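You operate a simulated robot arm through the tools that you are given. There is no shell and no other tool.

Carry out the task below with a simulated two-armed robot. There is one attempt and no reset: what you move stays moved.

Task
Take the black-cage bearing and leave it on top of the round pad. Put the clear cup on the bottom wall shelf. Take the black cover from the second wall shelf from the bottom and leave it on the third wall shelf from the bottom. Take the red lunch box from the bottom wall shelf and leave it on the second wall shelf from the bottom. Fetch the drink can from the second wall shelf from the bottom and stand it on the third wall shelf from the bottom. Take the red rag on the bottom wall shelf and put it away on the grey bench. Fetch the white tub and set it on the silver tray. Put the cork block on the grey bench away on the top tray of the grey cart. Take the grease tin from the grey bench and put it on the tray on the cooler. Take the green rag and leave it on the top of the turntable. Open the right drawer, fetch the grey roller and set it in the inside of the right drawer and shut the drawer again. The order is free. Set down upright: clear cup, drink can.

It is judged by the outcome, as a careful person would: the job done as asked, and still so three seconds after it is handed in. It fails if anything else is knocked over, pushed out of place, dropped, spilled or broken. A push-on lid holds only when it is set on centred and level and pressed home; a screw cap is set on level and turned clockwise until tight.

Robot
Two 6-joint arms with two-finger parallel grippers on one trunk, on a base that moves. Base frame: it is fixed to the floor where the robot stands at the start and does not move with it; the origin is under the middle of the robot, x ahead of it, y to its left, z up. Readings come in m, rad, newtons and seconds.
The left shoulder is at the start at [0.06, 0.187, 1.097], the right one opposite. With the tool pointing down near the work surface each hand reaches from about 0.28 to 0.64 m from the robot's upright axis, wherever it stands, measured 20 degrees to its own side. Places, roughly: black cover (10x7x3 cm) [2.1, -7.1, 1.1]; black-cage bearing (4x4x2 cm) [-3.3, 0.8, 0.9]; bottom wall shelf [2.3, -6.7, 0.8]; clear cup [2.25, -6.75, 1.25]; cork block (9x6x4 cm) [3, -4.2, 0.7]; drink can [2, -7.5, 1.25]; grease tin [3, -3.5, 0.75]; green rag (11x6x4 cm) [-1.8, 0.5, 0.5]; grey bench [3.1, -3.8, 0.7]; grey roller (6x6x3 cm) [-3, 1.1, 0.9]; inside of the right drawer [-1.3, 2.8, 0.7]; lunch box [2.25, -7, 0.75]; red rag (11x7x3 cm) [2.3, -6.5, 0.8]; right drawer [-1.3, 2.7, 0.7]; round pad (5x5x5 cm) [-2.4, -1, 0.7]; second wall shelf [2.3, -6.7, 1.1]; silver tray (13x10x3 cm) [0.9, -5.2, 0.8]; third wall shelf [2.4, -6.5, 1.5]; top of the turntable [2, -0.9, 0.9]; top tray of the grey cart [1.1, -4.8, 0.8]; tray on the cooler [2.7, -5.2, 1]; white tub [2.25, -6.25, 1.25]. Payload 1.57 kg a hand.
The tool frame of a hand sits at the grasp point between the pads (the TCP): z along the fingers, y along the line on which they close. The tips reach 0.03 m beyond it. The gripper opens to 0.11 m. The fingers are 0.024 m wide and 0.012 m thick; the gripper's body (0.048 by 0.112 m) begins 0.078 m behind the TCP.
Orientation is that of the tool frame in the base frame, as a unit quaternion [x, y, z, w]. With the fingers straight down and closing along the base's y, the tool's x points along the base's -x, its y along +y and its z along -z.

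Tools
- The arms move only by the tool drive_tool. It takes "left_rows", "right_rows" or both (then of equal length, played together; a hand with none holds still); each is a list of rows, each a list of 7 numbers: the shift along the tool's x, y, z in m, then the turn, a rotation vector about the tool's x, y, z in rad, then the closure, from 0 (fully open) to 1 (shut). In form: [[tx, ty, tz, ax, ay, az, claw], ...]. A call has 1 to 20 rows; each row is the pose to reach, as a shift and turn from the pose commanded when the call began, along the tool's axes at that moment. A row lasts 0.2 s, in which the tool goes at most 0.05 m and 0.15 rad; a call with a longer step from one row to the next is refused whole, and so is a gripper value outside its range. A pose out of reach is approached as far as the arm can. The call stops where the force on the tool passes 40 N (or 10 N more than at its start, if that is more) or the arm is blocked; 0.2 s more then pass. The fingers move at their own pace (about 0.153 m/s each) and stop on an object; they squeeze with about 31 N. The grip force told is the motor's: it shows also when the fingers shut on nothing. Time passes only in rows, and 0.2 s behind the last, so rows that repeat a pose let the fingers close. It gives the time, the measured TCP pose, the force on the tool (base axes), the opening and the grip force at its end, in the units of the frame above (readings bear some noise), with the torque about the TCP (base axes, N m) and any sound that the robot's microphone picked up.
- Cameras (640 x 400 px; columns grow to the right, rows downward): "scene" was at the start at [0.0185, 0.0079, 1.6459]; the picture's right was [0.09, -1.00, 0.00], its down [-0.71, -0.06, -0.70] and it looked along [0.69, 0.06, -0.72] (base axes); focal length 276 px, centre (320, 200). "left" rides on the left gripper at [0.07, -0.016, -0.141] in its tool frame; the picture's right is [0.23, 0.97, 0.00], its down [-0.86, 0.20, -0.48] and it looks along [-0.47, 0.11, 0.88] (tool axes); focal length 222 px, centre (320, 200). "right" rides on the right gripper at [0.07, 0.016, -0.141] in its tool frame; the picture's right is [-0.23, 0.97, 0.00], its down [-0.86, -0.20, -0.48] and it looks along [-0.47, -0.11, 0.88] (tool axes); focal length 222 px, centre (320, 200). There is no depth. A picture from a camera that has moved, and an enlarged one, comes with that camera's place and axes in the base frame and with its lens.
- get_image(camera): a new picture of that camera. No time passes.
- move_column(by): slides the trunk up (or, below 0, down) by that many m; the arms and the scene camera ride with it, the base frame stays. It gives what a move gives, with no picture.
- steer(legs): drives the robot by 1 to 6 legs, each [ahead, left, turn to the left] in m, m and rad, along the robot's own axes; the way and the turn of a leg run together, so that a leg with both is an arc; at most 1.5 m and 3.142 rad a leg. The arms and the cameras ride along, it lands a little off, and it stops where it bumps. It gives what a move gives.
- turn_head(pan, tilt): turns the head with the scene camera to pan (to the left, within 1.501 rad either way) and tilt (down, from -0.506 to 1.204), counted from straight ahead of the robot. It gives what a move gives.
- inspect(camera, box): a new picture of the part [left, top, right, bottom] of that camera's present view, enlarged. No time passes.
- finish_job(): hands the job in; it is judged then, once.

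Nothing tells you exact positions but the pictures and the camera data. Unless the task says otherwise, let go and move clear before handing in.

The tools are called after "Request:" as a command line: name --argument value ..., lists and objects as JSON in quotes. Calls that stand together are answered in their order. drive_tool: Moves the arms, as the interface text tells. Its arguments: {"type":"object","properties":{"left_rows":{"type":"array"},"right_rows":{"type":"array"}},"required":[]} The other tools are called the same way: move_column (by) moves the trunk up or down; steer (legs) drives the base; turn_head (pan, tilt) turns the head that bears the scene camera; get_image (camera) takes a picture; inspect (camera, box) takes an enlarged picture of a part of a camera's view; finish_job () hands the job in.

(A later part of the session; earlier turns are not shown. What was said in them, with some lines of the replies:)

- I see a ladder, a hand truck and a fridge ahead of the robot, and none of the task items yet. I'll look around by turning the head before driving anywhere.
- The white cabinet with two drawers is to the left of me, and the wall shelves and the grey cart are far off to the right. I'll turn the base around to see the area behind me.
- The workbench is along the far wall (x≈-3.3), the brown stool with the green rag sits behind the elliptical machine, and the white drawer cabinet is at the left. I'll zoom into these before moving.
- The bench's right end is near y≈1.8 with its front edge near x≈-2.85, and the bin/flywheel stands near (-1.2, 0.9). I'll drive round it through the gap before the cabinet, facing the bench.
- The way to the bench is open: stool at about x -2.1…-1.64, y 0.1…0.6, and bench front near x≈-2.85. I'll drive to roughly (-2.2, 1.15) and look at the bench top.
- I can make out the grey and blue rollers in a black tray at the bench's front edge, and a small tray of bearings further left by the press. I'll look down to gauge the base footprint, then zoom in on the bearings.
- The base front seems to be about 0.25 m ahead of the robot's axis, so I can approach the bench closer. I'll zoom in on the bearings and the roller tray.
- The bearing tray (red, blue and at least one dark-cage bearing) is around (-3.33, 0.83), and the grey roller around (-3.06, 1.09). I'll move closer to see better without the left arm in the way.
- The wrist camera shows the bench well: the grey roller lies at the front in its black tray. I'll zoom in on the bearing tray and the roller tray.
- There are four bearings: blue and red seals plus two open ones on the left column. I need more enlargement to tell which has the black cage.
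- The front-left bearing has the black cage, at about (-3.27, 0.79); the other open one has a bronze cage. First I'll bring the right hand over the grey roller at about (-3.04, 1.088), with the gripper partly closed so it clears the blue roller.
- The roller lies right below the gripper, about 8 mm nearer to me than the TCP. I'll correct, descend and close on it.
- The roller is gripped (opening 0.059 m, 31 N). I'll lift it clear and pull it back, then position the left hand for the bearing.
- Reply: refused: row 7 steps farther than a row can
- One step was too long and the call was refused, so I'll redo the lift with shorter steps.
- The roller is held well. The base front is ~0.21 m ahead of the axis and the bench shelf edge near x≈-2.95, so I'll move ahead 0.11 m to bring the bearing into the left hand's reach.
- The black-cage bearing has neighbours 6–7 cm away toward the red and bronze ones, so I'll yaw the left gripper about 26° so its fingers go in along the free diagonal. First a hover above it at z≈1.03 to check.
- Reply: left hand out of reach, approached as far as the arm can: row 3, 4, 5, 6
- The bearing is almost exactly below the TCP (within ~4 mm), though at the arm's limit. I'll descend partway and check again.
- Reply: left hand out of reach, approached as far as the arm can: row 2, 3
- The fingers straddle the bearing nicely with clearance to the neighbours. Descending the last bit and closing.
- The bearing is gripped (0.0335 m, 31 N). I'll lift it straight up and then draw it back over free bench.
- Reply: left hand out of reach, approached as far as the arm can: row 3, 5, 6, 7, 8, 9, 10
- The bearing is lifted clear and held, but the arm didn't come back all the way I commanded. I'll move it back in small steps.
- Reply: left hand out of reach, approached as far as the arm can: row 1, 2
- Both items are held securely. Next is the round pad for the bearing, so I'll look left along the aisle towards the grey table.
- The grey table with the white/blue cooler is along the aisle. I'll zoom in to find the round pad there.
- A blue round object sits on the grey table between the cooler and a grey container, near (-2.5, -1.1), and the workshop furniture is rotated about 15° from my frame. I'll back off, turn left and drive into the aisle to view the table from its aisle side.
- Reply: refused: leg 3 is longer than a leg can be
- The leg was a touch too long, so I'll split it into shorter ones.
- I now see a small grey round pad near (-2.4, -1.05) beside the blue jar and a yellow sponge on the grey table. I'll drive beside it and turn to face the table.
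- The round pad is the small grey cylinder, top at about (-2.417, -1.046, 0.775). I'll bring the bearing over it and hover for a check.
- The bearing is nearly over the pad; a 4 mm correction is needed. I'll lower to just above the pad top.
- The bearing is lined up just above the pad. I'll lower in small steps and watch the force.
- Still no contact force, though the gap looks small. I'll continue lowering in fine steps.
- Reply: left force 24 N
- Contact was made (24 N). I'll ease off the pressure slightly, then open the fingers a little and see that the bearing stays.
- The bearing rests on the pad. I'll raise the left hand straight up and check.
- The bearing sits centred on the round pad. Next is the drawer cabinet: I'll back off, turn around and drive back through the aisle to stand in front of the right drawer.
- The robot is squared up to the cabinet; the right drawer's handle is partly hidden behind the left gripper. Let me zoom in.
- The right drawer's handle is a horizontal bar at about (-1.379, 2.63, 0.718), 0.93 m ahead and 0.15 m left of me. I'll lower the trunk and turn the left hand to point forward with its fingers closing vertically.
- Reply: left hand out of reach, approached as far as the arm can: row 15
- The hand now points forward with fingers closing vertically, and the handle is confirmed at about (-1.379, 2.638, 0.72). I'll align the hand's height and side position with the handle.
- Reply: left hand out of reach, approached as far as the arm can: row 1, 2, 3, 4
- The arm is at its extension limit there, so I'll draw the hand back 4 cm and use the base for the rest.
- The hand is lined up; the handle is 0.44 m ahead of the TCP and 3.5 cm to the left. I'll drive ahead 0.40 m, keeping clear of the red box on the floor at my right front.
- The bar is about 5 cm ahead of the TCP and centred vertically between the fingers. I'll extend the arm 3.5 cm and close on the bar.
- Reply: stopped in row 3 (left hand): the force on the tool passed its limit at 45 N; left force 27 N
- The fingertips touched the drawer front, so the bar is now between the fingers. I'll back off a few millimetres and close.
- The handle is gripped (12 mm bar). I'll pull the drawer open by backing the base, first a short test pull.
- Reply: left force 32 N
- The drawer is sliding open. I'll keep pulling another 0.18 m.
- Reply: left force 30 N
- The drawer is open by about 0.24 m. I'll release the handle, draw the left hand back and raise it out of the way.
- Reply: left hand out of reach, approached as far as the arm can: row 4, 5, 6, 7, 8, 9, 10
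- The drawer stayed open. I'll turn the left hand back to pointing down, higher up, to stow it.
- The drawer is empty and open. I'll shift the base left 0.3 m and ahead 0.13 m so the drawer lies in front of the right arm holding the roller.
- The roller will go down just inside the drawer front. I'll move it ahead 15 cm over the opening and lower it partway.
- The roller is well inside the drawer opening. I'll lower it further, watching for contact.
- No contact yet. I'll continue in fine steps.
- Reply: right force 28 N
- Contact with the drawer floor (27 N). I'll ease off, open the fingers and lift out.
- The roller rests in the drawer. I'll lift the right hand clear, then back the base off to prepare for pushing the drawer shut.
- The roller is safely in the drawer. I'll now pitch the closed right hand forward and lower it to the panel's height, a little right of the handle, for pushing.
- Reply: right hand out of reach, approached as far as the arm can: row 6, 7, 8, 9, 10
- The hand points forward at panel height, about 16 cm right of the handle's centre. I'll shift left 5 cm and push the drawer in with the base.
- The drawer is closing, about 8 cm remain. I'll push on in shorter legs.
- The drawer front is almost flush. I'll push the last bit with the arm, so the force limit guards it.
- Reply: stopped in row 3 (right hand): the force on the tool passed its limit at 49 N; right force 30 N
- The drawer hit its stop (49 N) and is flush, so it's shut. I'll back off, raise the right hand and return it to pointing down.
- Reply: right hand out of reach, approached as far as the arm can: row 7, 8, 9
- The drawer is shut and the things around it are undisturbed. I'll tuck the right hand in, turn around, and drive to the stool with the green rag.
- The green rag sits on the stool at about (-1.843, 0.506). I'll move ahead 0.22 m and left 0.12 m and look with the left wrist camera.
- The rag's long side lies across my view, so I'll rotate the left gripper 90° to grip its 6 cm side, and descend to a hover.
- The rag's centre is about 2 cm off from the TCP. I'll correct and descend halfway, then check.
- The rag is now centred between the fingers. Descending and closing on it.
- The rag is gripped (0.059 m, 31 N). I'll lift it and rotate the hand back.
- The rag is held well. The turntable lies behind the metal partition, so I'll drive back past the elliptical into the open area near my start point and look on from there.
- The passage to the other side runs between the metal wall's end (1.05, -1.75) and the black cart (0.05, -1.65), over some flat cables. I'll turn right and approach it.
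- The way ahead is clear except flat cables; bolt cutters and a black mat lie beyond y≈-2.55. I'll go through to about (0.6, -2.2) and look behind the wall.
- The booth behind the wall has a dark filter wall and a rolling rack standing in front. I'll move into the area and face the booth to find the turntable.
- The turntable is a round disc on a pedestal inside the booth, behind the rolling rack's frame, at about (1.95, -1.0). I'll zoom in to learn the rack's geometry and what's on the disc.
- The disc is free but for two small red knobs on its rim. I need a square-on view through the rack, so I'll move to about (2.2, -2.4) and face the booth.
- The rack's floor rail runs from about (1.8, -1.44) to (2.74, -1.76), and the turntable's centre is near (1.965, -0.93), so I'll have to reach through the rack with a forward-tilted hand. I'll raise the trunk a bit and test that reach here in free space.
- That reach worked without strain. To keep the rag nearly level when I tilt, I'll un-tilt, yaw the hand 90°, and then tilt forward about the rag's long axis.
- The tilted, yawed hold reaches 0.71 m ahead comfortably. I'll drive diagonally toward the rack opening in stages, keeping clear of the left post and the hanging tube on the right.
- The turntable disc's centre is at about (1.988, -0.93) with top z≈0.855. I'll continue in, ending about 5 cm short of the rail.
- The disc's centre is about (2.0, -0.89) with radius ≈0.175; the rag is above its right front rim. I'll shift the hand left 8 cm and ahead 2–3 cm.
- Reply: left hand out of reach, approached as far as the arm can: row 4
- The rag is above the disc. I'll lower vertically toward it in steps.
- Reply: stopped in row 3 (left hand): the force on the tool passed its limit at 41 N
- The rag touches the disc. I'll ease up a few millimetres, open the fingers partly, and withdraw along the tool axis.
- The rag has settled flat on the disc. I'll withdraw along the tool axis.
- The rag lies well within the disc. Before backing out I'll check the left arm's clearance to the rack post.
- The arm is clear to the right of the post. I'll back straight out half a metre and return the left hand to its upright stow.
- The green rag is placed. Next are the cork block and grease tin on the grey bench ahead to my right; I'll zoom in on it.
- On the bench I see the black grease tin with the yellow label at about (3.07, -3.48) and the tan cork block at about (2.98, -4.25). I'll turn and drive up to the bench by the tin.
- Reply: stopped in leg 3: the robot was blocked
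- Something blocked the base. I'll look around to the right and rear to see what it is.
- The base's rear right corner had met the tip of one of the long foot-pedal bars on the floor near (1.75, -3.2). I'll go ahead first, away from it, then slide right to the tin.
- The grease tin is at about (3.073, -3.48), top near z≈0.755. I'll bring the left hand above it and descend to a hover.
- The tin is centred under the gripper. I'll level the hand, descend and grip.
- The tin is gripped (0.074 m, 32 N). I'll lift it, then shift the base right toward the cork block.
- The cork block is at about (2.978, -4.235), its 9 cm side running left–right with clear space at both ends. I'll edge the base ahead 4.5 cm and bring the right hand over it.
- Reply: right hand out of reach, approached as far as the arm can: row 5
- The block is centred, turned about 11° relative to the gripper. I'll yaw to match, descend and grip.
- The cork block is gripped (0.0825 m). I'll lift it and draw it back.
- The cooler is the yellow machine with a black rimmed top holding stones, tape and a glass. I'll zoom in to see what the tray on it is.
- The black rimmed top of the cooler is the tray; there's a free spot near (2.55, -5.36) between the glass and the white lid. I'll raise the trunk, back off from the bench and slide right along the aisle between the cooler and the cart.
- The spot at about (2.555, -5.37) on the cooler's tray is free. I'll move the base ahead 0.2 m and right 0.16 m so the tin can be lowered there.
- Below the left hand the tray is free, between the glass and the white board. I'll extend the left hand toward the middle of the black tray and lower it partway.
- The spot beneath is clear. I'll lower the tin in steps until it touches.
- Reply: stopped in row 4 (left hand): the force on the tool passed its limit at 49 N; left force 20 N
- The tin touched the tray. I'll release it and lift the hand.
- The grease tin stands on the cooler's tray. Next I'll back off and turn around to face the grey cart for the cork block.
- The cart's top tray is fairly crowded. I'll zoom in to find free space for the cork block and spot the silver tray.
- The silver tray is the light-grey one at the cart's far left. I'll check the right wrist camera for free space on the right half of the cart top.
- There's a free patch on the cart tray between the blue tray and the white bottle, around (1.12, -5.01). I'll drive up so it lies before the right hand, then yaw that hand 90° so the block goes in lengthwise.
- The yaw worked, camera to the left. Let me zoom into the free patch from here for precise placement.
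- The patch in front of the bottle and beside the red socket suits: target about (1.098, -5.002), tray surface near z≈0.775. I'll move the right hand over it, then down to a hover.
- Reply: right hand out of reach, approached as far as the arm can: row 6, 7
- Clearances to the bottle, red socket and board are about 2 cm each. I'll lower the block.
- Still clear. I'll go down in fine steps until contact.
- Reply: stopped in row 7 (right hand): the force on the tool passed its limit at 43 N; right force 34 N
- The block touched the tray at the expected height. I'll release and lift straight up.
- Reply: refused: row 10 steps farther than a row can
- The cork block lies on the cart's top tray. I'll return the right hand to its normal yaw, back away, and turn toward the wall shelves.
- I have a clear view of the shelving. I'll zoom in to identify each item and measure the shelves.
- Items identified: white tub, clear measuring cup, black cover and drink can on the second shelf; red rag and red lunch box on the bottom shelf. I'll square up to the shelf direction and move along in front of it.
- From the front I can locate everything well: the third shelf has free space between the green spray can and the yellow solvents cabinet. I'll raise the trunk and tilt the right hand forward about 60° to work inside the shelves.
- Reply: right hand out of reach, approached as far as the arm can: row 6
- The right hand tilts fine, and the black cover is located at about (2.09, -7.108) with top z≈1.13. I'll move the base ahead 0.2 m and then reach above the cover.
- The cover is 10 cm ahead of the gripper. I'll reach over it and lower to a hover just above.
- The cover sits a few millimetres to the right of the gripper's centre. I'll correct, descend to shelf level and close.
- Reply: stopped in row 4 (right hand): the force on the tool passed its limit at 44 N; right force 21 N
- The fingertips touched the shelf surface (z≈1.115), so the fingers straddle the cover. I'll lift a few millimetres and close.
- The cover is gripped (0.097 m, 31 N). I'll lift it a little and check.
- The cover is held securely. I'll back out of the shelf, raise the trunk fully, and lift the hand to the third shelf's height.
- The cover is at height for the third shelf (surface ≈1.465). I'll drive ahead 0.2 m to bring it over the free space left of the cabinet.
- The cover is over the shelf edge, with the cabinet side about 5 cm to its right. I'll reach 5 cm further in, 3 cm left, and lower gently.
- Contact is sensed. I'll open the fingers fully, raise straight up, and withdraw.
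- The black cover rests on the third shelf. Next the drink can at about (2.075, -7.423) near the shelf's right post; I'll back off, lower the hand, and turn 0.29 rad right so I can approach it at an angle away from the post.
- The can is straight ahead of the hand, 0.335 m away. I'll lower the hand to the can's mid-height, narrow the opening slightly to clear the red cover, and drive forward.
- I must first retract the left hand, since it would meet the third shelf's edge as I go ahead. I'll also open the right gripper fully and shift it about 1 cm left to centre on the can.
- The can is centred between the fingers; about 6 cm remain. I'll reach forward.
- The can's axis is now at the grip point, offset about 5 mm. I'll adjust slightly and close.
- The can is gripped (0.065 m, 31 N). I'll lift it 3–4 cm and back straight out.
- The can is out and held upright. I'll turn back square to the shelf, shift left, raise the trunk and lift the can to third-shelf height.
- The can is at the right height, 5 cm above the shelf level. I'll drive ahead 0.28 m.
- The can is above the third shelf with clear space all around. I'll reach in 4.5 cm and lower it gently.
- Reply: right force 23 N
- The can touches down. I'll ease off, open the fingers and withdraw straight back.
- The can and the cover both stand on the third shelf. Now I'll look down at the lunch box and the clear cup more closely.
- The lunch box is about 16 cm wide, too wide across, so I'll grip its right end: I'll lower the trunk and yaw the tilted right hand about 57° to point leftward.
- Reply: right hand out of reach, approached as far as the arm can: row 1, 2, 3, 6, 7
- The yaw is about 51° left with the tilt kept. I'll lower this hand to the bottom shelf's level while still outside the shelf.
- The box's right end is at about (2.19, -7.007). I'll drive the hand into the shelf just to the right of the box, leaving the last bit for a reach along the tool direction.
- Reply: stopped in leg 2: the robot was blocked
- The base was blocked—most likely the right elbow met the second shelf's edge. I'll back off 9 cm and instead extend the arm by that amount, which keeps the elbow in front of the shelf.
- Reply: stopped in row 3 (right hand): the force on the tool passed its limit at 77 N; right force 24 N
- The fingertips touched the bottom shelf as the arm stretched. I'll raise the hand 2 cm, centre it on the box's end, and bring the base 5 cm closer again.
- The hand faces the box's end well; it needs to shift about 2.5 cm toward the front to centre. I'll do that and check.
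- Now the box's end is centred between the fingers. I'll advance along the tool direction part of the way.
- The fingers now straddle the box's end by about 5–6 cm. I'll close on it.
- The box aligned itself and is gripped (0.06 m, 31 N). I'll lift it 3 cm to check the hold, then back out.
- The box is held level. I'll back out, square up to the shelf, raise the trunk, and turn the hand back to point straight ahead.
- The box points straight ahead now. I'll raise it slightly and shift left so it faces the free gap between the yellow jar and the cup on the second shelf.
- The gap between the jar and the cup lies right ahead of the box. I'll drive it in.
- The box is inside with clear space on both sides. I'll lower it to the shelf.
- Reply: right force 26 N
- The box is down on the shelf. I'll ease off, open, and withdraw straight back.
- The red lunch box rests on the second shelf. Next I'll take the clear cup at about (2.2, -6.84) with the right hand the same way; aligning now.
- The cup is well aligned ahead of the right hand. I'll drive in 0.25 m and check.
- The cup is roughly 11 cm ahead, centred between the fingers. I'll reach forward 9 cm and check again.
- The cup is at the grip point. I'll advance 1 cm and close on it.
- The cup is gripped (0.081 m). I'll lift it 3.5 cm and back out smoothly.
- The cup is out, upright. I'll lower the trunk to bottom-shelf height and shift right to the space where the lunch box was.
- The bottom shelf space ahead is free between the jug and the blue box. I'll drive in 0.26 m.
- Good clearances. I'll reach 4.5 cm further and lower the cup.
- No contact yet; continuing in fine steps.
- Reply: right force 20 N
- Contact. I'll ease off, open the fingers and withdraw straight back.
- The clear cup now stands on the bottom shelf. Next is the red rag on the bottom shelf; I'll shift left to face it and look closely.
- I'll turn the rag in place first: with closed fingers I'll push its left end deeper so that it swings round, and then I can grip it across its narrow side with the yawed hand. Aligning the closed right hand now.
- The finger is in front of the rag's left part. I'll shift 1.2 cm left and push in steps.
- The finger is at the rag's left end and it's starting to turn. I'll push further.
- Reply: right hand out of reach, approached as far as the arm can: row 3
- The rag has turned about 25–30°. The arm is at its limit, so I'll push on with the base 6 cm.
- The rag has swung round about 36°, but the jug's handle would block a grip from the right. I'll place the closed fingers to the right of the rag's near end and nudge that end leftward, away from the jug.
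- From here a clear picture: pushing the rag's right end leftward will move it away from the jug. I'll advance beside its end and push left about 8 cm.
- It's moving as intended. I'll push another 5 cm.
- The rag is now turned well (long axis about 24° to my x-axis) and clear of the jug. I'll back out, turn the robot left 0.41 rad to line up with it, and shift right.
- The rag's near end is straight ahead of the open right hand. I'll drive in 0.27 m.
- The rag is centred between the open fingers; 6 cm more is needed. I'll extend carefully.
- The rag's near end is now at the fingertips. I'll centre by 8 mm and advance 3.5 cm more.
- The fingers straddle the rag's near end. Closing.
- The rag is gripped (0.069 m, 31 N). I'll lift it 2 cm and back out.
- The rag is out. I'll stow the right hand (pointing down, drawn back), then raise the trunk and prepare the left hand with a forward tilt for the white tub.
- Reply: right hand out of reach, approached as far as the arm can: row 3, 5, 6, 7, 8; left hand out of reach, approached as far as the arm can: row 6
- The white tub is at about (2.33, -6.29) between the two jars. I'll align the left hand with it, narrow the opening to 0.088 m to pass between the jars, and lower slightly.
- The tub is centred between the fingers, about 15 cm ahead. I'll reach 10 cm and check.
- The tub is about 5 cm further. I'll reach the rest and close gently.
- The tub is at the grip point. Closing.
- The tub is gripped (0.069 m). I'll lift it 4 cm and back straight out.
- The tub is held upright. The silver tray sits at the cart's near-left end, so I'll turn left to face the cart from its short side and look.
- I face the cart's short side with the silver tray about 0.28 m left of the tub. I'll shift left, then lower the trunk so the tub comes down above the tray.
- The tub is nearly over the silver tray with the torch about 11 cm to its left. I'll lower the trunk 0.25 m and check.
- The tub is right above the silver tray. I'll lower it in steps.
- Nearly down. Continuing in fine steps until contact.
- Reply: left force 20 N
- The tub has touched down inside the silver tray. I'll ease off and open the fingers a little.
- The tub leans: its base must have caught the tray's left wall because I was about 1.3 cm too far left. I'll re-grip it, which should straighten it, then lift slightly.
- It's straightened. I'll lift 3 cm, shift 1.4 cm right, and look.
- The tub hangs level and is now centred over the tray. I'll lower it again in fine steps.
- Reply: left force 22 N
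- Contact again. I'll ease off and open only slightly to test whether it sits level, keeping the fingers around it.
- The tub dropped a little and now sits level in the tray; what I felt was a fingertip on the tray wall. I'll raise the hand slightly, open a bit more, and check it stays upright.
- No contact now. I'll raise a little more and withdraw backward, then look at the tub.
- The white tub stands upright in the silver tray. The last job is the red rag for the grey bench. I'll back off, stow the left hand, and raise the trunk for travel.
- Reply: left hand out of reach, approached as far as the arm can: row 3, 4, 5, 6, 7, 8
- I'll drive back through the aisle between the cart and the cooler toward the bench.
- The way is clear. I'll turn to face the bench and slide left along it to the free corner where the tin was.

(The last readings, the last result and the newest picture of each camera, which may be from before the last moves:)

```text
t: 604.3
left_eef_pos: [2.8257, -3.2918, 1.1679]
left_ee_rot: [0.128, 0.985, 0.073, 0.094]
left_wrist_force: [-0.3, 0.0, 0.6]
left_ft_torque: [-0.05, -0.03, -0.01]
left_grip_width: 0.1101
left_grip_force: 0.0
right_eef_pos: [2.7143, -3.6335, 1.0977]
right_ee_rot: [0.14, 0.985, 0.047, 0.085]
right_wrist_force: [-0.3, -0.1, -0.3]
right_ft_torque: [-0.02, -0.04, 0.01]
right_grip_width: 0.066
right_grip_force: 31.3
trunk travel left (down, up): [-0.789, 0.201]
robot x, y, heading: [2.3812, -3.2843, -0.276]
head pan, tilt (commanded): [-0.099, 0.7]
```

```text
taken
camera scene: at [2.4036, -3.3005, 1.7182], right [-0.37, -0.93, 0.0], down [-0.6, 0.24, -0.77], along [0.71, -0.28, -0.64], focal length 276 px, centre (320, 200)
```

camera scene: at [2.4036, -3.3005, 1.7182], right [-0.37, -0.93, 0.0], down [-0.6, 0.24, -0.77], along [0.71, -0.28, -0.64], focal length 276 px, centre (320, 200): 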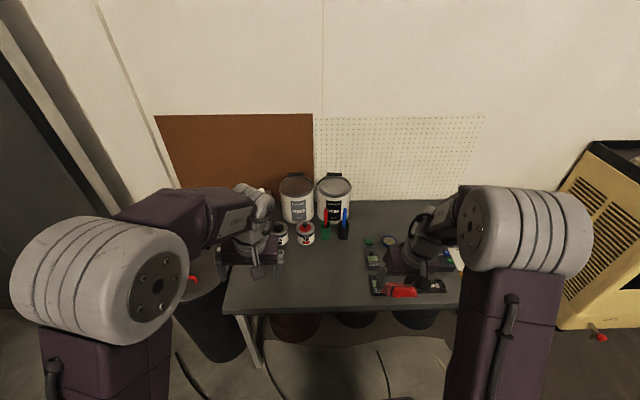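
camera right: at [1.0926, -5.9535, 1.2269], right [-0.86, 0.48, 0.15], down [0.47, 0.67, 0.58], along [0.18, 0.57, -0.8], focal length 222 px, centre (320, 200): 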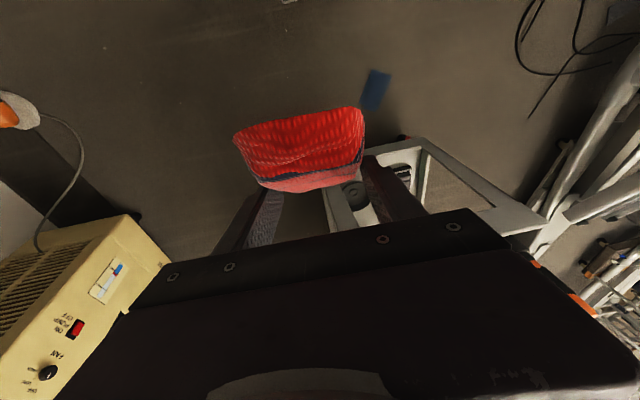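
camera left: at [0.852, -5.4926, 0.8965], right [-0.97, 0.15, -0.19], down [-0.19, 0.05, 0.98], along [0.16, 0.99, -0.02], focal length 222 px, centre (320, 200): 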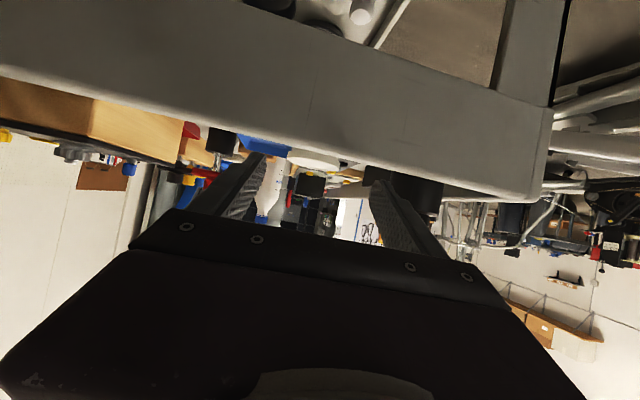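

The free corner of the bench lies ahead. I'll shift left 0.1 m, lower the trunk, and tilt the right hand forward so the rag lies flat as it did on the shelf.

Request:
steer --legs '[[0, 0.1, 0]]'

Request:
move_column --by -0.2

Request:
drive_tool --right_rows '[[-0.0267, 0.0126, 0.0188, 0.0146, -0.1245, -0.0093, 0.9], [-0.0534, 0.0252, 0.0376, 0.0291, -0.2491, -0.0186, 0.9], [-0.0801, 0.0378, 0.0564, 0.0437, -0.3736, -0.0279, 0.9], [-0.1069, 0.0505, 0.0752, 0.0583, -0.4981, -0.0371, 0.9], [-0.1336, 0.0631, 0.094, 0.0729, -0.6226, -0.0464, 0.9], [-0.1603, 0.0757, 0.1128, 0.0874, -0.7472, -0.0557, 0.9], [-0.187, 0.0883, 0.1316, 0.102, -0.872, -0.065, 0.9]]'

Request:
get_image --camera "scene"

Request:
get_image --camera "right"

```text
t: 605.5
left_eef_pos: [2.8536, -3.1969, 1.169]
left_ee_rot: [0.128, 0.985, 0.073, 0.094]
left_wrist_force: [-0.6, -0.1, -0.8]
left_ft_torque: [0.0, -0.03, -0.03]
left_grip_width: 0.11
left_grip_force: 0.1
right_eef_pos: [2.7412, -3.5382, 1.0967]
right_ee_rot: [0.139, 0.986, 0.047, 0.084]
right_wrist_force: [-0.1, 0.0, -0.4]
right_ft_torque: [0.08, -0.02, 0.0]
right_grip_width: 0.0663
right_grip_force: 30.9
trunk travel left (down, up): [-0.789, 0.201]
robot x, y, heading: [2.4084, -3.1896, -0.275]
head pan, tilt (commanded): [-0.099, 0.7]
```

```text
t: 607.6
left_eef_pos: [2.8533, -3.194, 0.9679]
left_ee_rot: [0.127, 0.985, 0.072, 0.094]
left_wrist_force: [0.2, 0.5, -1.0]
left_ft_torque: [0.04, -0.01, 0.01]
left_grip_width: 0.1101
left_grip_force: 0.1
right_eef_pos: [2.7422, -3.537, 0.8976]
right_ee_rot: [0.139, 0.986, 0.046, 0.085]
right_wrist_force: [-0.2, -0.1, -1.0]
right_ft_torque: [-0.01, 0.01, 0.01]
right_grip_width: 0.0661
right_grip_force: 31.3
trunk travel left (down, up): [-0.589, 0.401]
robot x, y, heading: [2.4074, -3.1949, -0.269]
head pan, tilt (commanded): [-0.099, 0.7]
```

```text
t: 609.2
left_eef_pos: [2.8543, -3.1944, 0.9695]
left_ee_rot: [0.128, 0.985, 0.073, 0.093]
left_wrist_force: [0.5, 0.3, 0.4]
left_ft_torque: [0.0, 0.0, -0.03]
left_grip_width: 0.11
left_grip_force: 0.1
right_eef_pos: [2.9659, -3.4972, 0.8072]
right_ee_rot: [0.118, 0.862, -0.069, 0.488]
right_wrist_force: [-0.4, -0.3, -0.5]
right_ft_torque: [0.0, -0.01, -0.06]
right_grip_width: 0.0664
right_grip_force: 31.4
right hand out of reach, approached as far as the arm can: row 3, 4
trunk travel left (down, up): [-0.589, 0.401]
robot x, y, heading: [2.4126, -3.1924, -0.27]
head pan, tilt (commanded): [-0.099, 0.7]
```

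```text
taken
camera scene: at [2.4322, -3.2045, 1.5182], right [-0.36, -0.93, 0.0], down [-0.6, 0.23, -0.76], along [0.71, -0.28, -0.65], focal length 276 px, centre (320, 200)
```

scene: 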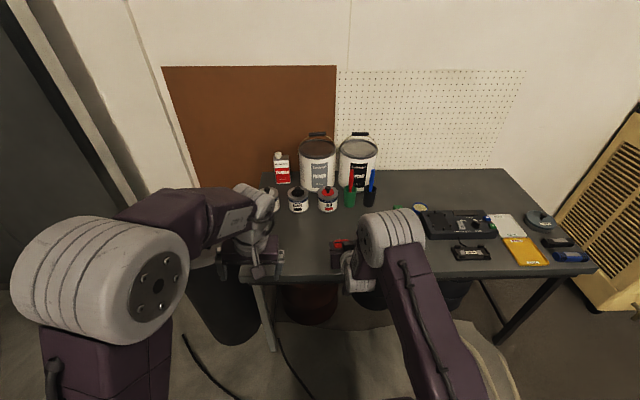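

```text
taken
camera right: at [2.819, -3.4386, 0.82], right [0.38, 0.91, 0.19], down [-0.02, -0.2, 0.98], along [0.93, -0.37, -0.05], focal length 222 px, centre (320, 200)
```

right: 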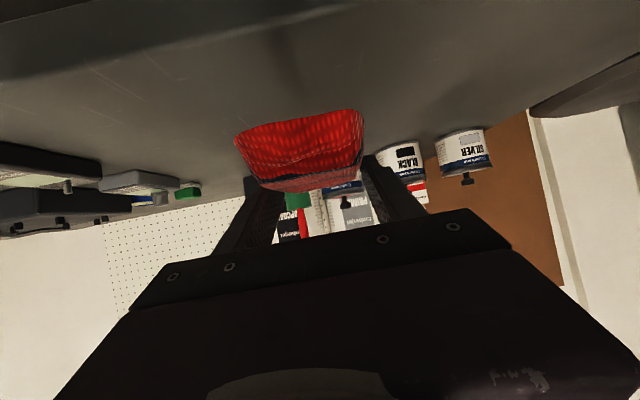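

The rag is level above the free part of the bench. I'll lower it until it touches.

Request:
drive_tool --right_rows '[[0.0172, 0, 0.0103, 0, 0, 0, 0.9], [0.0343, 0, 0.0206, 0, 0, 0, 0.9], [0.0412, 0, 0.0247, 0, 0, 0, 0.9]]'

Request:
drive_tool --right_rows '[[0.0051, 0, 0.0031, 0, 0, 0, 0.9], [0.0103, 0, 0.0062, 0, 0, 0, 0.9], [0.0154, 0, 0.0093, 0, 0, 0, 0.9], [0.0206, 0, 0.0123, 0, 0, 0, 0.9]]'

Request:
get_image --camera "right"

Request:
inspect --camera "scene" --box '[240, 170, 480, 320]'

```text
t: 610.0
left_eef_pos: [2.8542, -3.193, 0.9685]
left_ee_rot: [0.128, 0.985, 0.072, 0.094]
left_wrist_force: [0.0, -0.5, -0.2]
left_ft_torque: [-0.03, 0.02, -0.01]
left_grip_width: 0.1101
left_grip_force: 0.1
right_eef_pos: [2.9666, -3.4967, 0.7597]
right_ee_rot: [0.119, 0.862, -0.069, 0.488]
right_wrist_force: [0.2, -0.3, -0.8]
right_ft_torque: [0.01, 0.01, -0.02]
right_grip_width: 0.0663
right_grip_force: 30.8
trunk travel left (down, up): [-0.589, 0.401]
robot x, y, heading: [2.4112, -3.1956, -0.266]
head pan, tilt (commanded): [-0.099, 0.7]
```

```text
t: 611.0
left_eef_pos: [2.8517, -3.1929, 0.9694]
left_ee_rot: [0.128, 0.985, 0.072, 0.096]
left_wrist_force: [-0.3, 0.7, 0.2]
left_ft_torque: [0.0, 0.02, 0.01]
left_grip_width: 0.11
left_grip_force: 0.1
right_eef_pos: [2.9701, -3.4989, 0.7487]
right_ee_rot: [0.118, 0.854, -0.07, 0.501]
right_wrist_force: [-6.5, 0.6, 22.1]
right_ft_torque: [0.09, 0.66, 0.11]
right_grip_width: 0.0663
right_grip_force: 31.4
trunk travel left (down, up): [-0.589, 0.401]
robot x, y, heading: [2.4104, -3.1912, -0.268]
head pan, tilt (commanded): [-0.099, 0.7]
stopped in row 4 (right hand): the force on the tool passed its limit at 42 N (the readings are from after the stop); the commanded pose is now the measured one
```

```text
taken
camera right: at [2.8244, -3.441, 0.7563], right [0.37, 0.91, 0.2], down [-0.05, -0.19, 0.98], along [0.93, -0.38, -0.02], focal length 222 px, centre (320, 200)
```

right: 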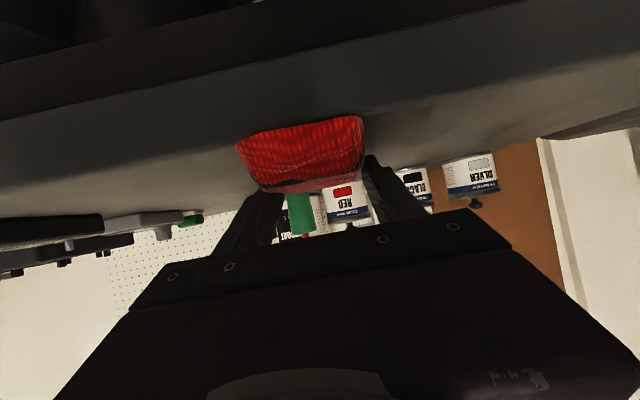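

```text
2.67 times, centred on (360, 245) of scene
camera zoom: at [2.4272, -3.2033, 1.5183], right [-0.36, -0.93, 0.0], down [-0.6, 0.23, -0.77], along [0.71, -0.28, -0.64], focal length 735 px, centre (213, 80)
```

zoom: 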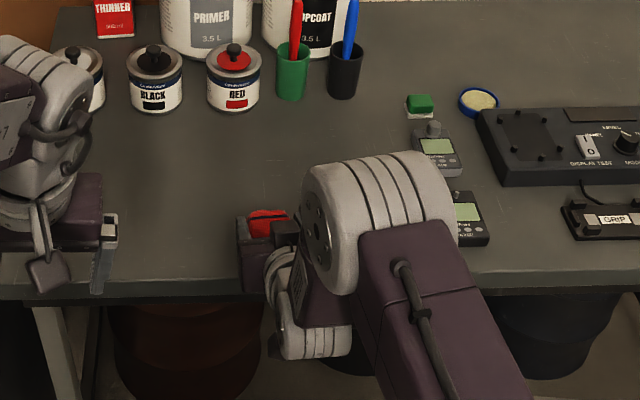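

The rag is on the bench. I'll release it and withdraw.

Request:
drive_tool --right_rows '[[-0.0017, 0, -0.001, 0, 0, 0, 0.6], [-0.0017, 0, -0.001, 0, 0, 0, 0.3], [-0.0017, 0, -0.001, 0, 0, 0, 0.1], [-0.0017, 0, -0.001, 0, 0, 0, 0.05], [-0.018, 0, -0.011, 0, 0, 0, 0.05], [-0.015, 0, -0.047, 0, 0, 0, 0.05], [-0.012, 0, -0.09, 0, 0, 0, 0.05], [-0.03, 0, -0.13, 0, 0, 0, 0.05], [-0.055, 0, -0.16, 0, 0, 0, 0.05]]'

Request:
steer --legs '[[-0.12, 0, 0]]'

Request:
get_image --camera "scene"

Request:
inspect --camera "scene" --box '[240, 150, 480, 300]'

```text
t: 613.0
left_eef_pos: [2.8521, -3.1953, 0.9676]
left_ee_rot: [0.127, 0.985, 0.073, 0.095]
left_wrist_force: [-0.3, 0.3, 0.3]
left_ft_torque: [0.0, 0.01, 0.02]
left_grip_width: 0.11
left_grip_force: 0.1
right_eef_pos: [2.8797, -3.467, 0.8895]
right_ee_rot: [0.118, 0.859, -0.068, 0.493]
right_wrist_force: [-0.7, -0.3, -0.7]
right_ft_torque: [-0.01, -0.05, 0.01]
right_grip_width: 0.1046
right_grip_force: 0.1
right hand out of reach, approached as far as the arm can: row 6, 7, 8, 9
trunk travel left (down, up): [-0.589, 0.401]
robot x, y, heading: [2.4114, -3.1926, -0.276]
head pan, tilt (commanded): [-0.099, 0.7]
```

```text
t: 614.3
left_eef_pos: [2.738, -3.163, 0.9687]
left_ee_rot: [0.13, 0.984, 0.072, 0.094]
left_wrist_force: [-0.4, -0.1, -0.3]
left_ft_torque: [0.04, -0.02, 0.0]
left_grip_width: 0.1099
left_grip_force: 0.0
right_eef_pos: [2.7664, -3.4363, 0.888]
right_ee_rot: [0.12, 0.86, -0.07, 0.492]
right_wrist_force: [0.2, 0.2, 0.5]
right_ft_torque: [0.01, -0.01, 0.03]
right_grip_width: 0.1047
right_grip_force: 0.0
trunk travel left (down, up): [-0.589, 0.401]
robot x, y, heading: [2.295, -3.1597, -0.275]
head pan, tilt (commanded): [-0.099, 0.7]
```

```text
taken
camera scene: at [2.3155, -3.1727, 1.5182], right [-0.37, -0.93, 0.0], down [-0.6, 0.24, -0.76], along [0.71, -0.28, -0.64], focal length 276 px, centre (320, 200)
```

scene: 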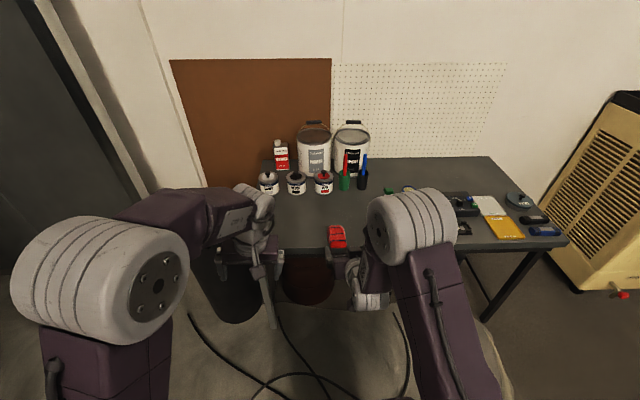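

```text
2.67 times, centred on (360, 225) of scene
camera zoom: at [2.3155, -3.1727, 1.5182], right [-0.37, -0.93, 0.0], down [-0.6, 0.24, -0.76], along [0.71, -0.28, -0.64], focal length 735 px, centre (213, 133)
```

zoom: 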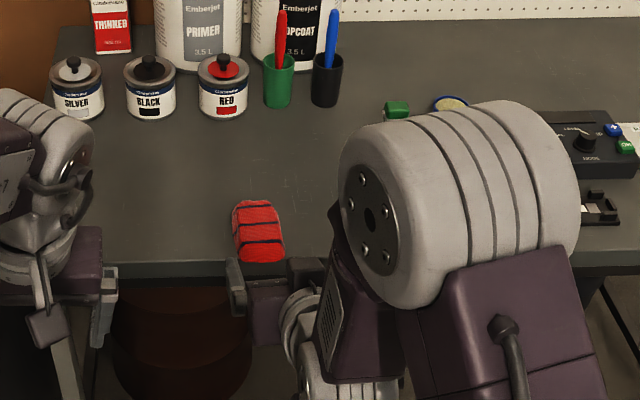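

All eleven items are in place: the red rag lies fully on the bench. I'll take a last look around from here to confirm the turntable and the floor area are undisturbed before handing in.

Request:
steer --legs '[[-0.1, 0, 0]]'

Request:
turn_head --pan -1.4 --tilt 0.6

Request:
get_image --camera "scene"

Request:
turn_head --pan 1.4 --tilt 0.5

Request:
get_image --camera "scene"

Request:
turn_head --pan -0.1 --tilt 0.7

Request:
inspect --camera "scene" --box '[260, 130, 420, 230]'

```text
t: 615.4
left_eef_pos: [2.6548, -3.1408, 0.9696]
left_ee_rot: [0.131, 0.984, 0.071, 0.097]
left_wrist_force: [-0.2, 0.5, 0.8]
left_ft_torque: [-0.05, -0.05, -0.01]
left_grip_width: 0.11
left_grip_force: 0.1
right_eef_pos: [2.6827, -3.4134, 0.8899]
right_ee_rot: [0.121, 0.859, -0.069, 0.493]
right_wrist_force: [-0.6, -0.8, 0.1]
right_ft_torque: [-0.03, -0.02, 0.0]
right_grip_width: 0.1041
right_grip_force: 0.1
trunk travel left (down, up): [-0.589, 0.401]
robot x, y, heading: [2.2147, -3.1365, -0.275]
head pan, tilt (commanded): [-0.099, 0.7]
stopped in leg 1: the robot was blocked; the commanded pose is now the measured one
```

```text
t: 616.9
left_eef_pos: [2.6581, -3.1397, 0.9678]
left_ee_rot: [0.13, 0.984, 0.072, 0.095]
left_wrist_force: [-0.5, 0.5, 0.3]
left_ft_torque: [-0.03, 0.01, -0.02]
left_grip_width: 0.1099
left_grip_force: 0.1
right_eef_pos: [2.6846, -3.414, 0.8885]
right_ee_rot: [0.121, 0.859, -0.07, 0.492]
right_wrist_force: [-0.2, -0.1, 0.2]
right_ft_torque: [0.01, -0.01, 0.01]
right_grip_width: 0.1047
right_grip_force: 0.0
trunk travel left (down, up): [-0.589, 0.401]
robot x, y, heading: [2.2154, -3.1334, -0.277]
head pan, tilt (commanded): [-1.4, 0.6]
```

```text
taken
camera scene: at [2.1464, -3.2065, 1.5268], right [-0.99, 0.1, 0.0], down [0.06, 0.56, -0.83], along [-0.09, -0.82, -0.56], focal length 276 px, centre (320, 200)
```

scene: 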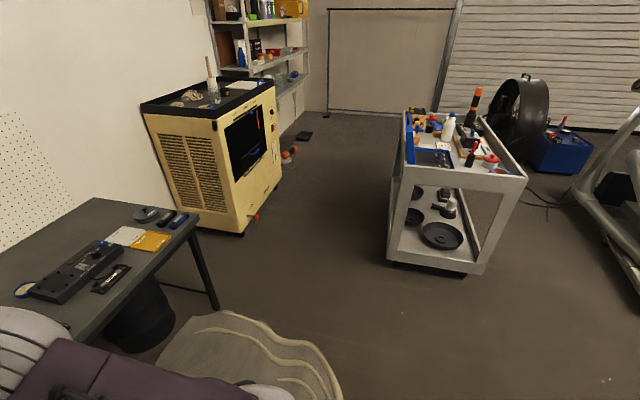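

```text
t: 619.4
left_eef_pos: [2.6583, -3.1406, 0.9684]
left_ee_rot: [0.131, 0.984, 0.072, 0.094]
left_wrist_force: [-0.3, -0.8, 0.6]
left_ft_torque: [0.02, 0.0, -0.01]
left_grip_width: 0.1101
left_grip_force: 0.0
right_eef_pos: [2.6858, -3.4144, 0.8887]
right_ee_rot: [0.122, 0.859, -0.07, 0.492]
right_wrist_force: [1.2, -0.3, -0.3]
right_ft_torque: [-0.01, 0.01, 0.0]
right_grip_width: 0.1044
right_grip_force: 0.1
trunk travel left (down, up): [-0.589, 0.401]
robot x, y, heading: [2.2111, -3.1356, -0.282]
head pan, tilt (commanded): [1.4, 0.499]
```

```text
taken
camera scene: at [2.1952, -3.0367, 1.5359], right [0.9, -0.43, 0.0], down [-0.21, -0.43, -0.88], along [0.38, 0.79, -0.48], focal length 276 px, centre (320, 200)
```

scene: 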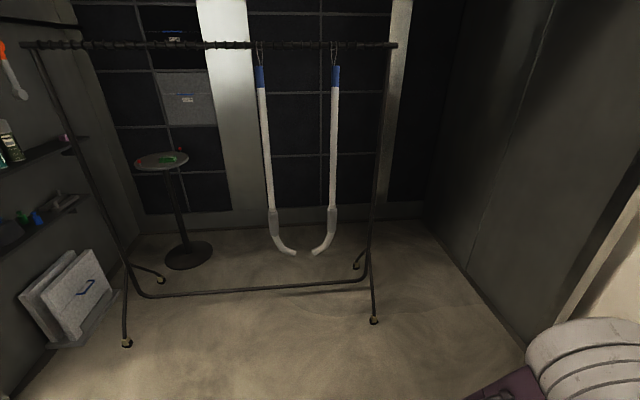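

```text
t: 621.0
left_eef_pos: [2.6589, -3.1418, 0.9692]
left_ee_rot: [0.13, 0.984, 0.072, 0.095]
left_wrist_force: [0.0, -0.4, 0.0]
left_ft_torque: [0.0, 0.01, -0.02]
left_grip_width: 0.11
left_grip_force: 0.0
right_eef_pos: [2.6852, -3.4142, 0.8874]
right_ee_rot: [0.121, 0.859, -0.07, 0.492]
right_wrist_force: [-0.8, 0.1, -0.3]
right_ft_torque: [-0.04, 0.03, 0.01]
right_grip_width: 0.1045
right_grip_force: 0.1
trunk travel left (down, up): [-0.589, 0.401]
robot x, y, heading: [2.2152, -3.1387, -0.279]
head pan, tilt (commanded): [-0.099, 0.7]
```

```text
4.00 times, centred on (340, 180) of scene
camera zoom: at [2.2349, -3.1498, 1.5182], right [-0.37, -0.93, 0.0], down [-0.6, 0.24, -0.76], along [0.71, -0.28, -0.64], focal length 1102 px, centre (240, 280)
```

zoom: 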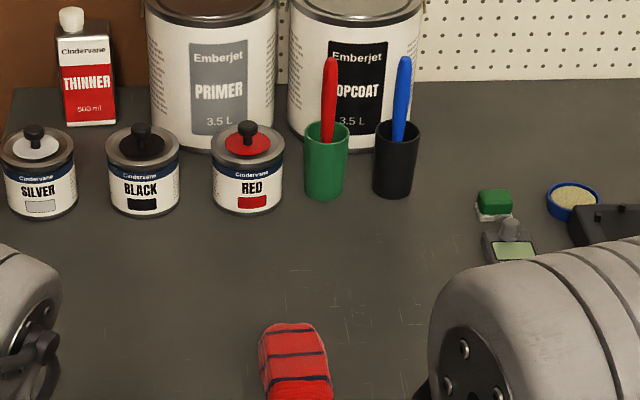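

The green rag rests on the turntable, the rack and tubes are undisturbed, and the base merely touched the fixed pedal behind me. I'll ease forward off it and then hand in.

Request:
steer --legs '[[0.05, 0, 0]]'

Request:
get_image --camera "scene"

```text
t: 621.9
left_eef_pos: [2.7062, -3.1551, 0.9677]
left_ee_rot: [0.131, 0.984, 0.072, 0.095]
left_wrist_force: [0.9, 0.2, -0.7]
left_ft_torque: [0.01, 0.03, -0.01]
left_grip_width: 0.1101
left_grip_force: 0.1
right_eef_pos: [2.732, -3.4284, 0.8879]
right_ee_rot: [0.122, 0.859, -0.07, 0.492]
right_wrist_force: [0.5, -0.4, -0.7]
right_ft_torque: [-0.01, 0.03, -0.01]
right_grip_width: 0.1044
right_grip_force: 0.1
trunk travel left (down, up): [-0.589, 0.401]
robot x, y, heading: [2.2604, -3.153, -0.276]
head pan, tilt (commanded): [-0.099, 0.7]
```

```text
taken
camera scene: at [2.2822, -3.1633, 1.5182], right [-0.37, -0.93, 0.0], down [-0.6, 0.24, -0.76], along [0.71, -0.28, -0.64], focal length 276 px, centre (320, 200)
```

scene: 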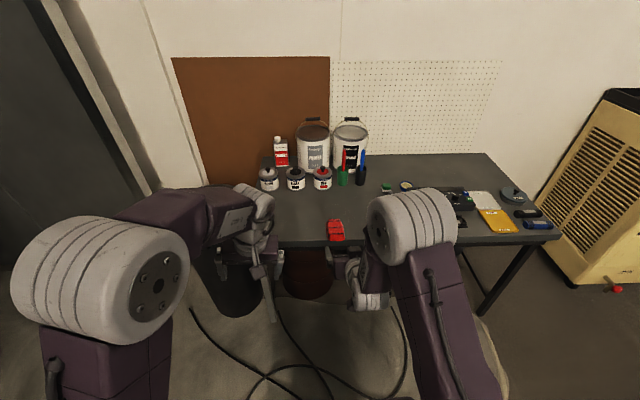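

Everything is placed, both hands are empty and clear, and the red rag lies on the bench. I'm handing the job in.

Request:
finish_job

```text
The job is handed in.
```

I finished all eleven tasks and handed the job in. Nothing in my last views looked out of place, but I did not go back to re-check every spot before handing in.

| Item | Where it is now |
|---|---|
| Black-cage bearing | On the round pad on the grey table |
| Clear cup | Upright on the bottom wall shelf |
| Black cover | On the third wall shelf |
| Red lunch box | On the second wall shelf |
| Drink can | Upright on the third wall shelf |
| Red rag | On the grey bench, with its near end about 1 cm from the front edge |
| White tub | Upright in the silver tray on the cart |
| Cork block | On the top tray of the grey cart |
| Grease tin | On the black tray on top of the cooler |
| Green rag | On top of the turntable |
| Grey roller | Inside the right drawer; I pushed the drawer in until it hit its stop |

- **Tub:** On the first try it leaned against the wall of the silver tray. I gripped it again, moved it over and set it down level.
- **Bumps:** The base twice touched the foot-pedal bars on the floor. The right elbow most likely also touched the edge of the second shelf. I saw nothing shift, but I had no close view of the pedals afterwards.
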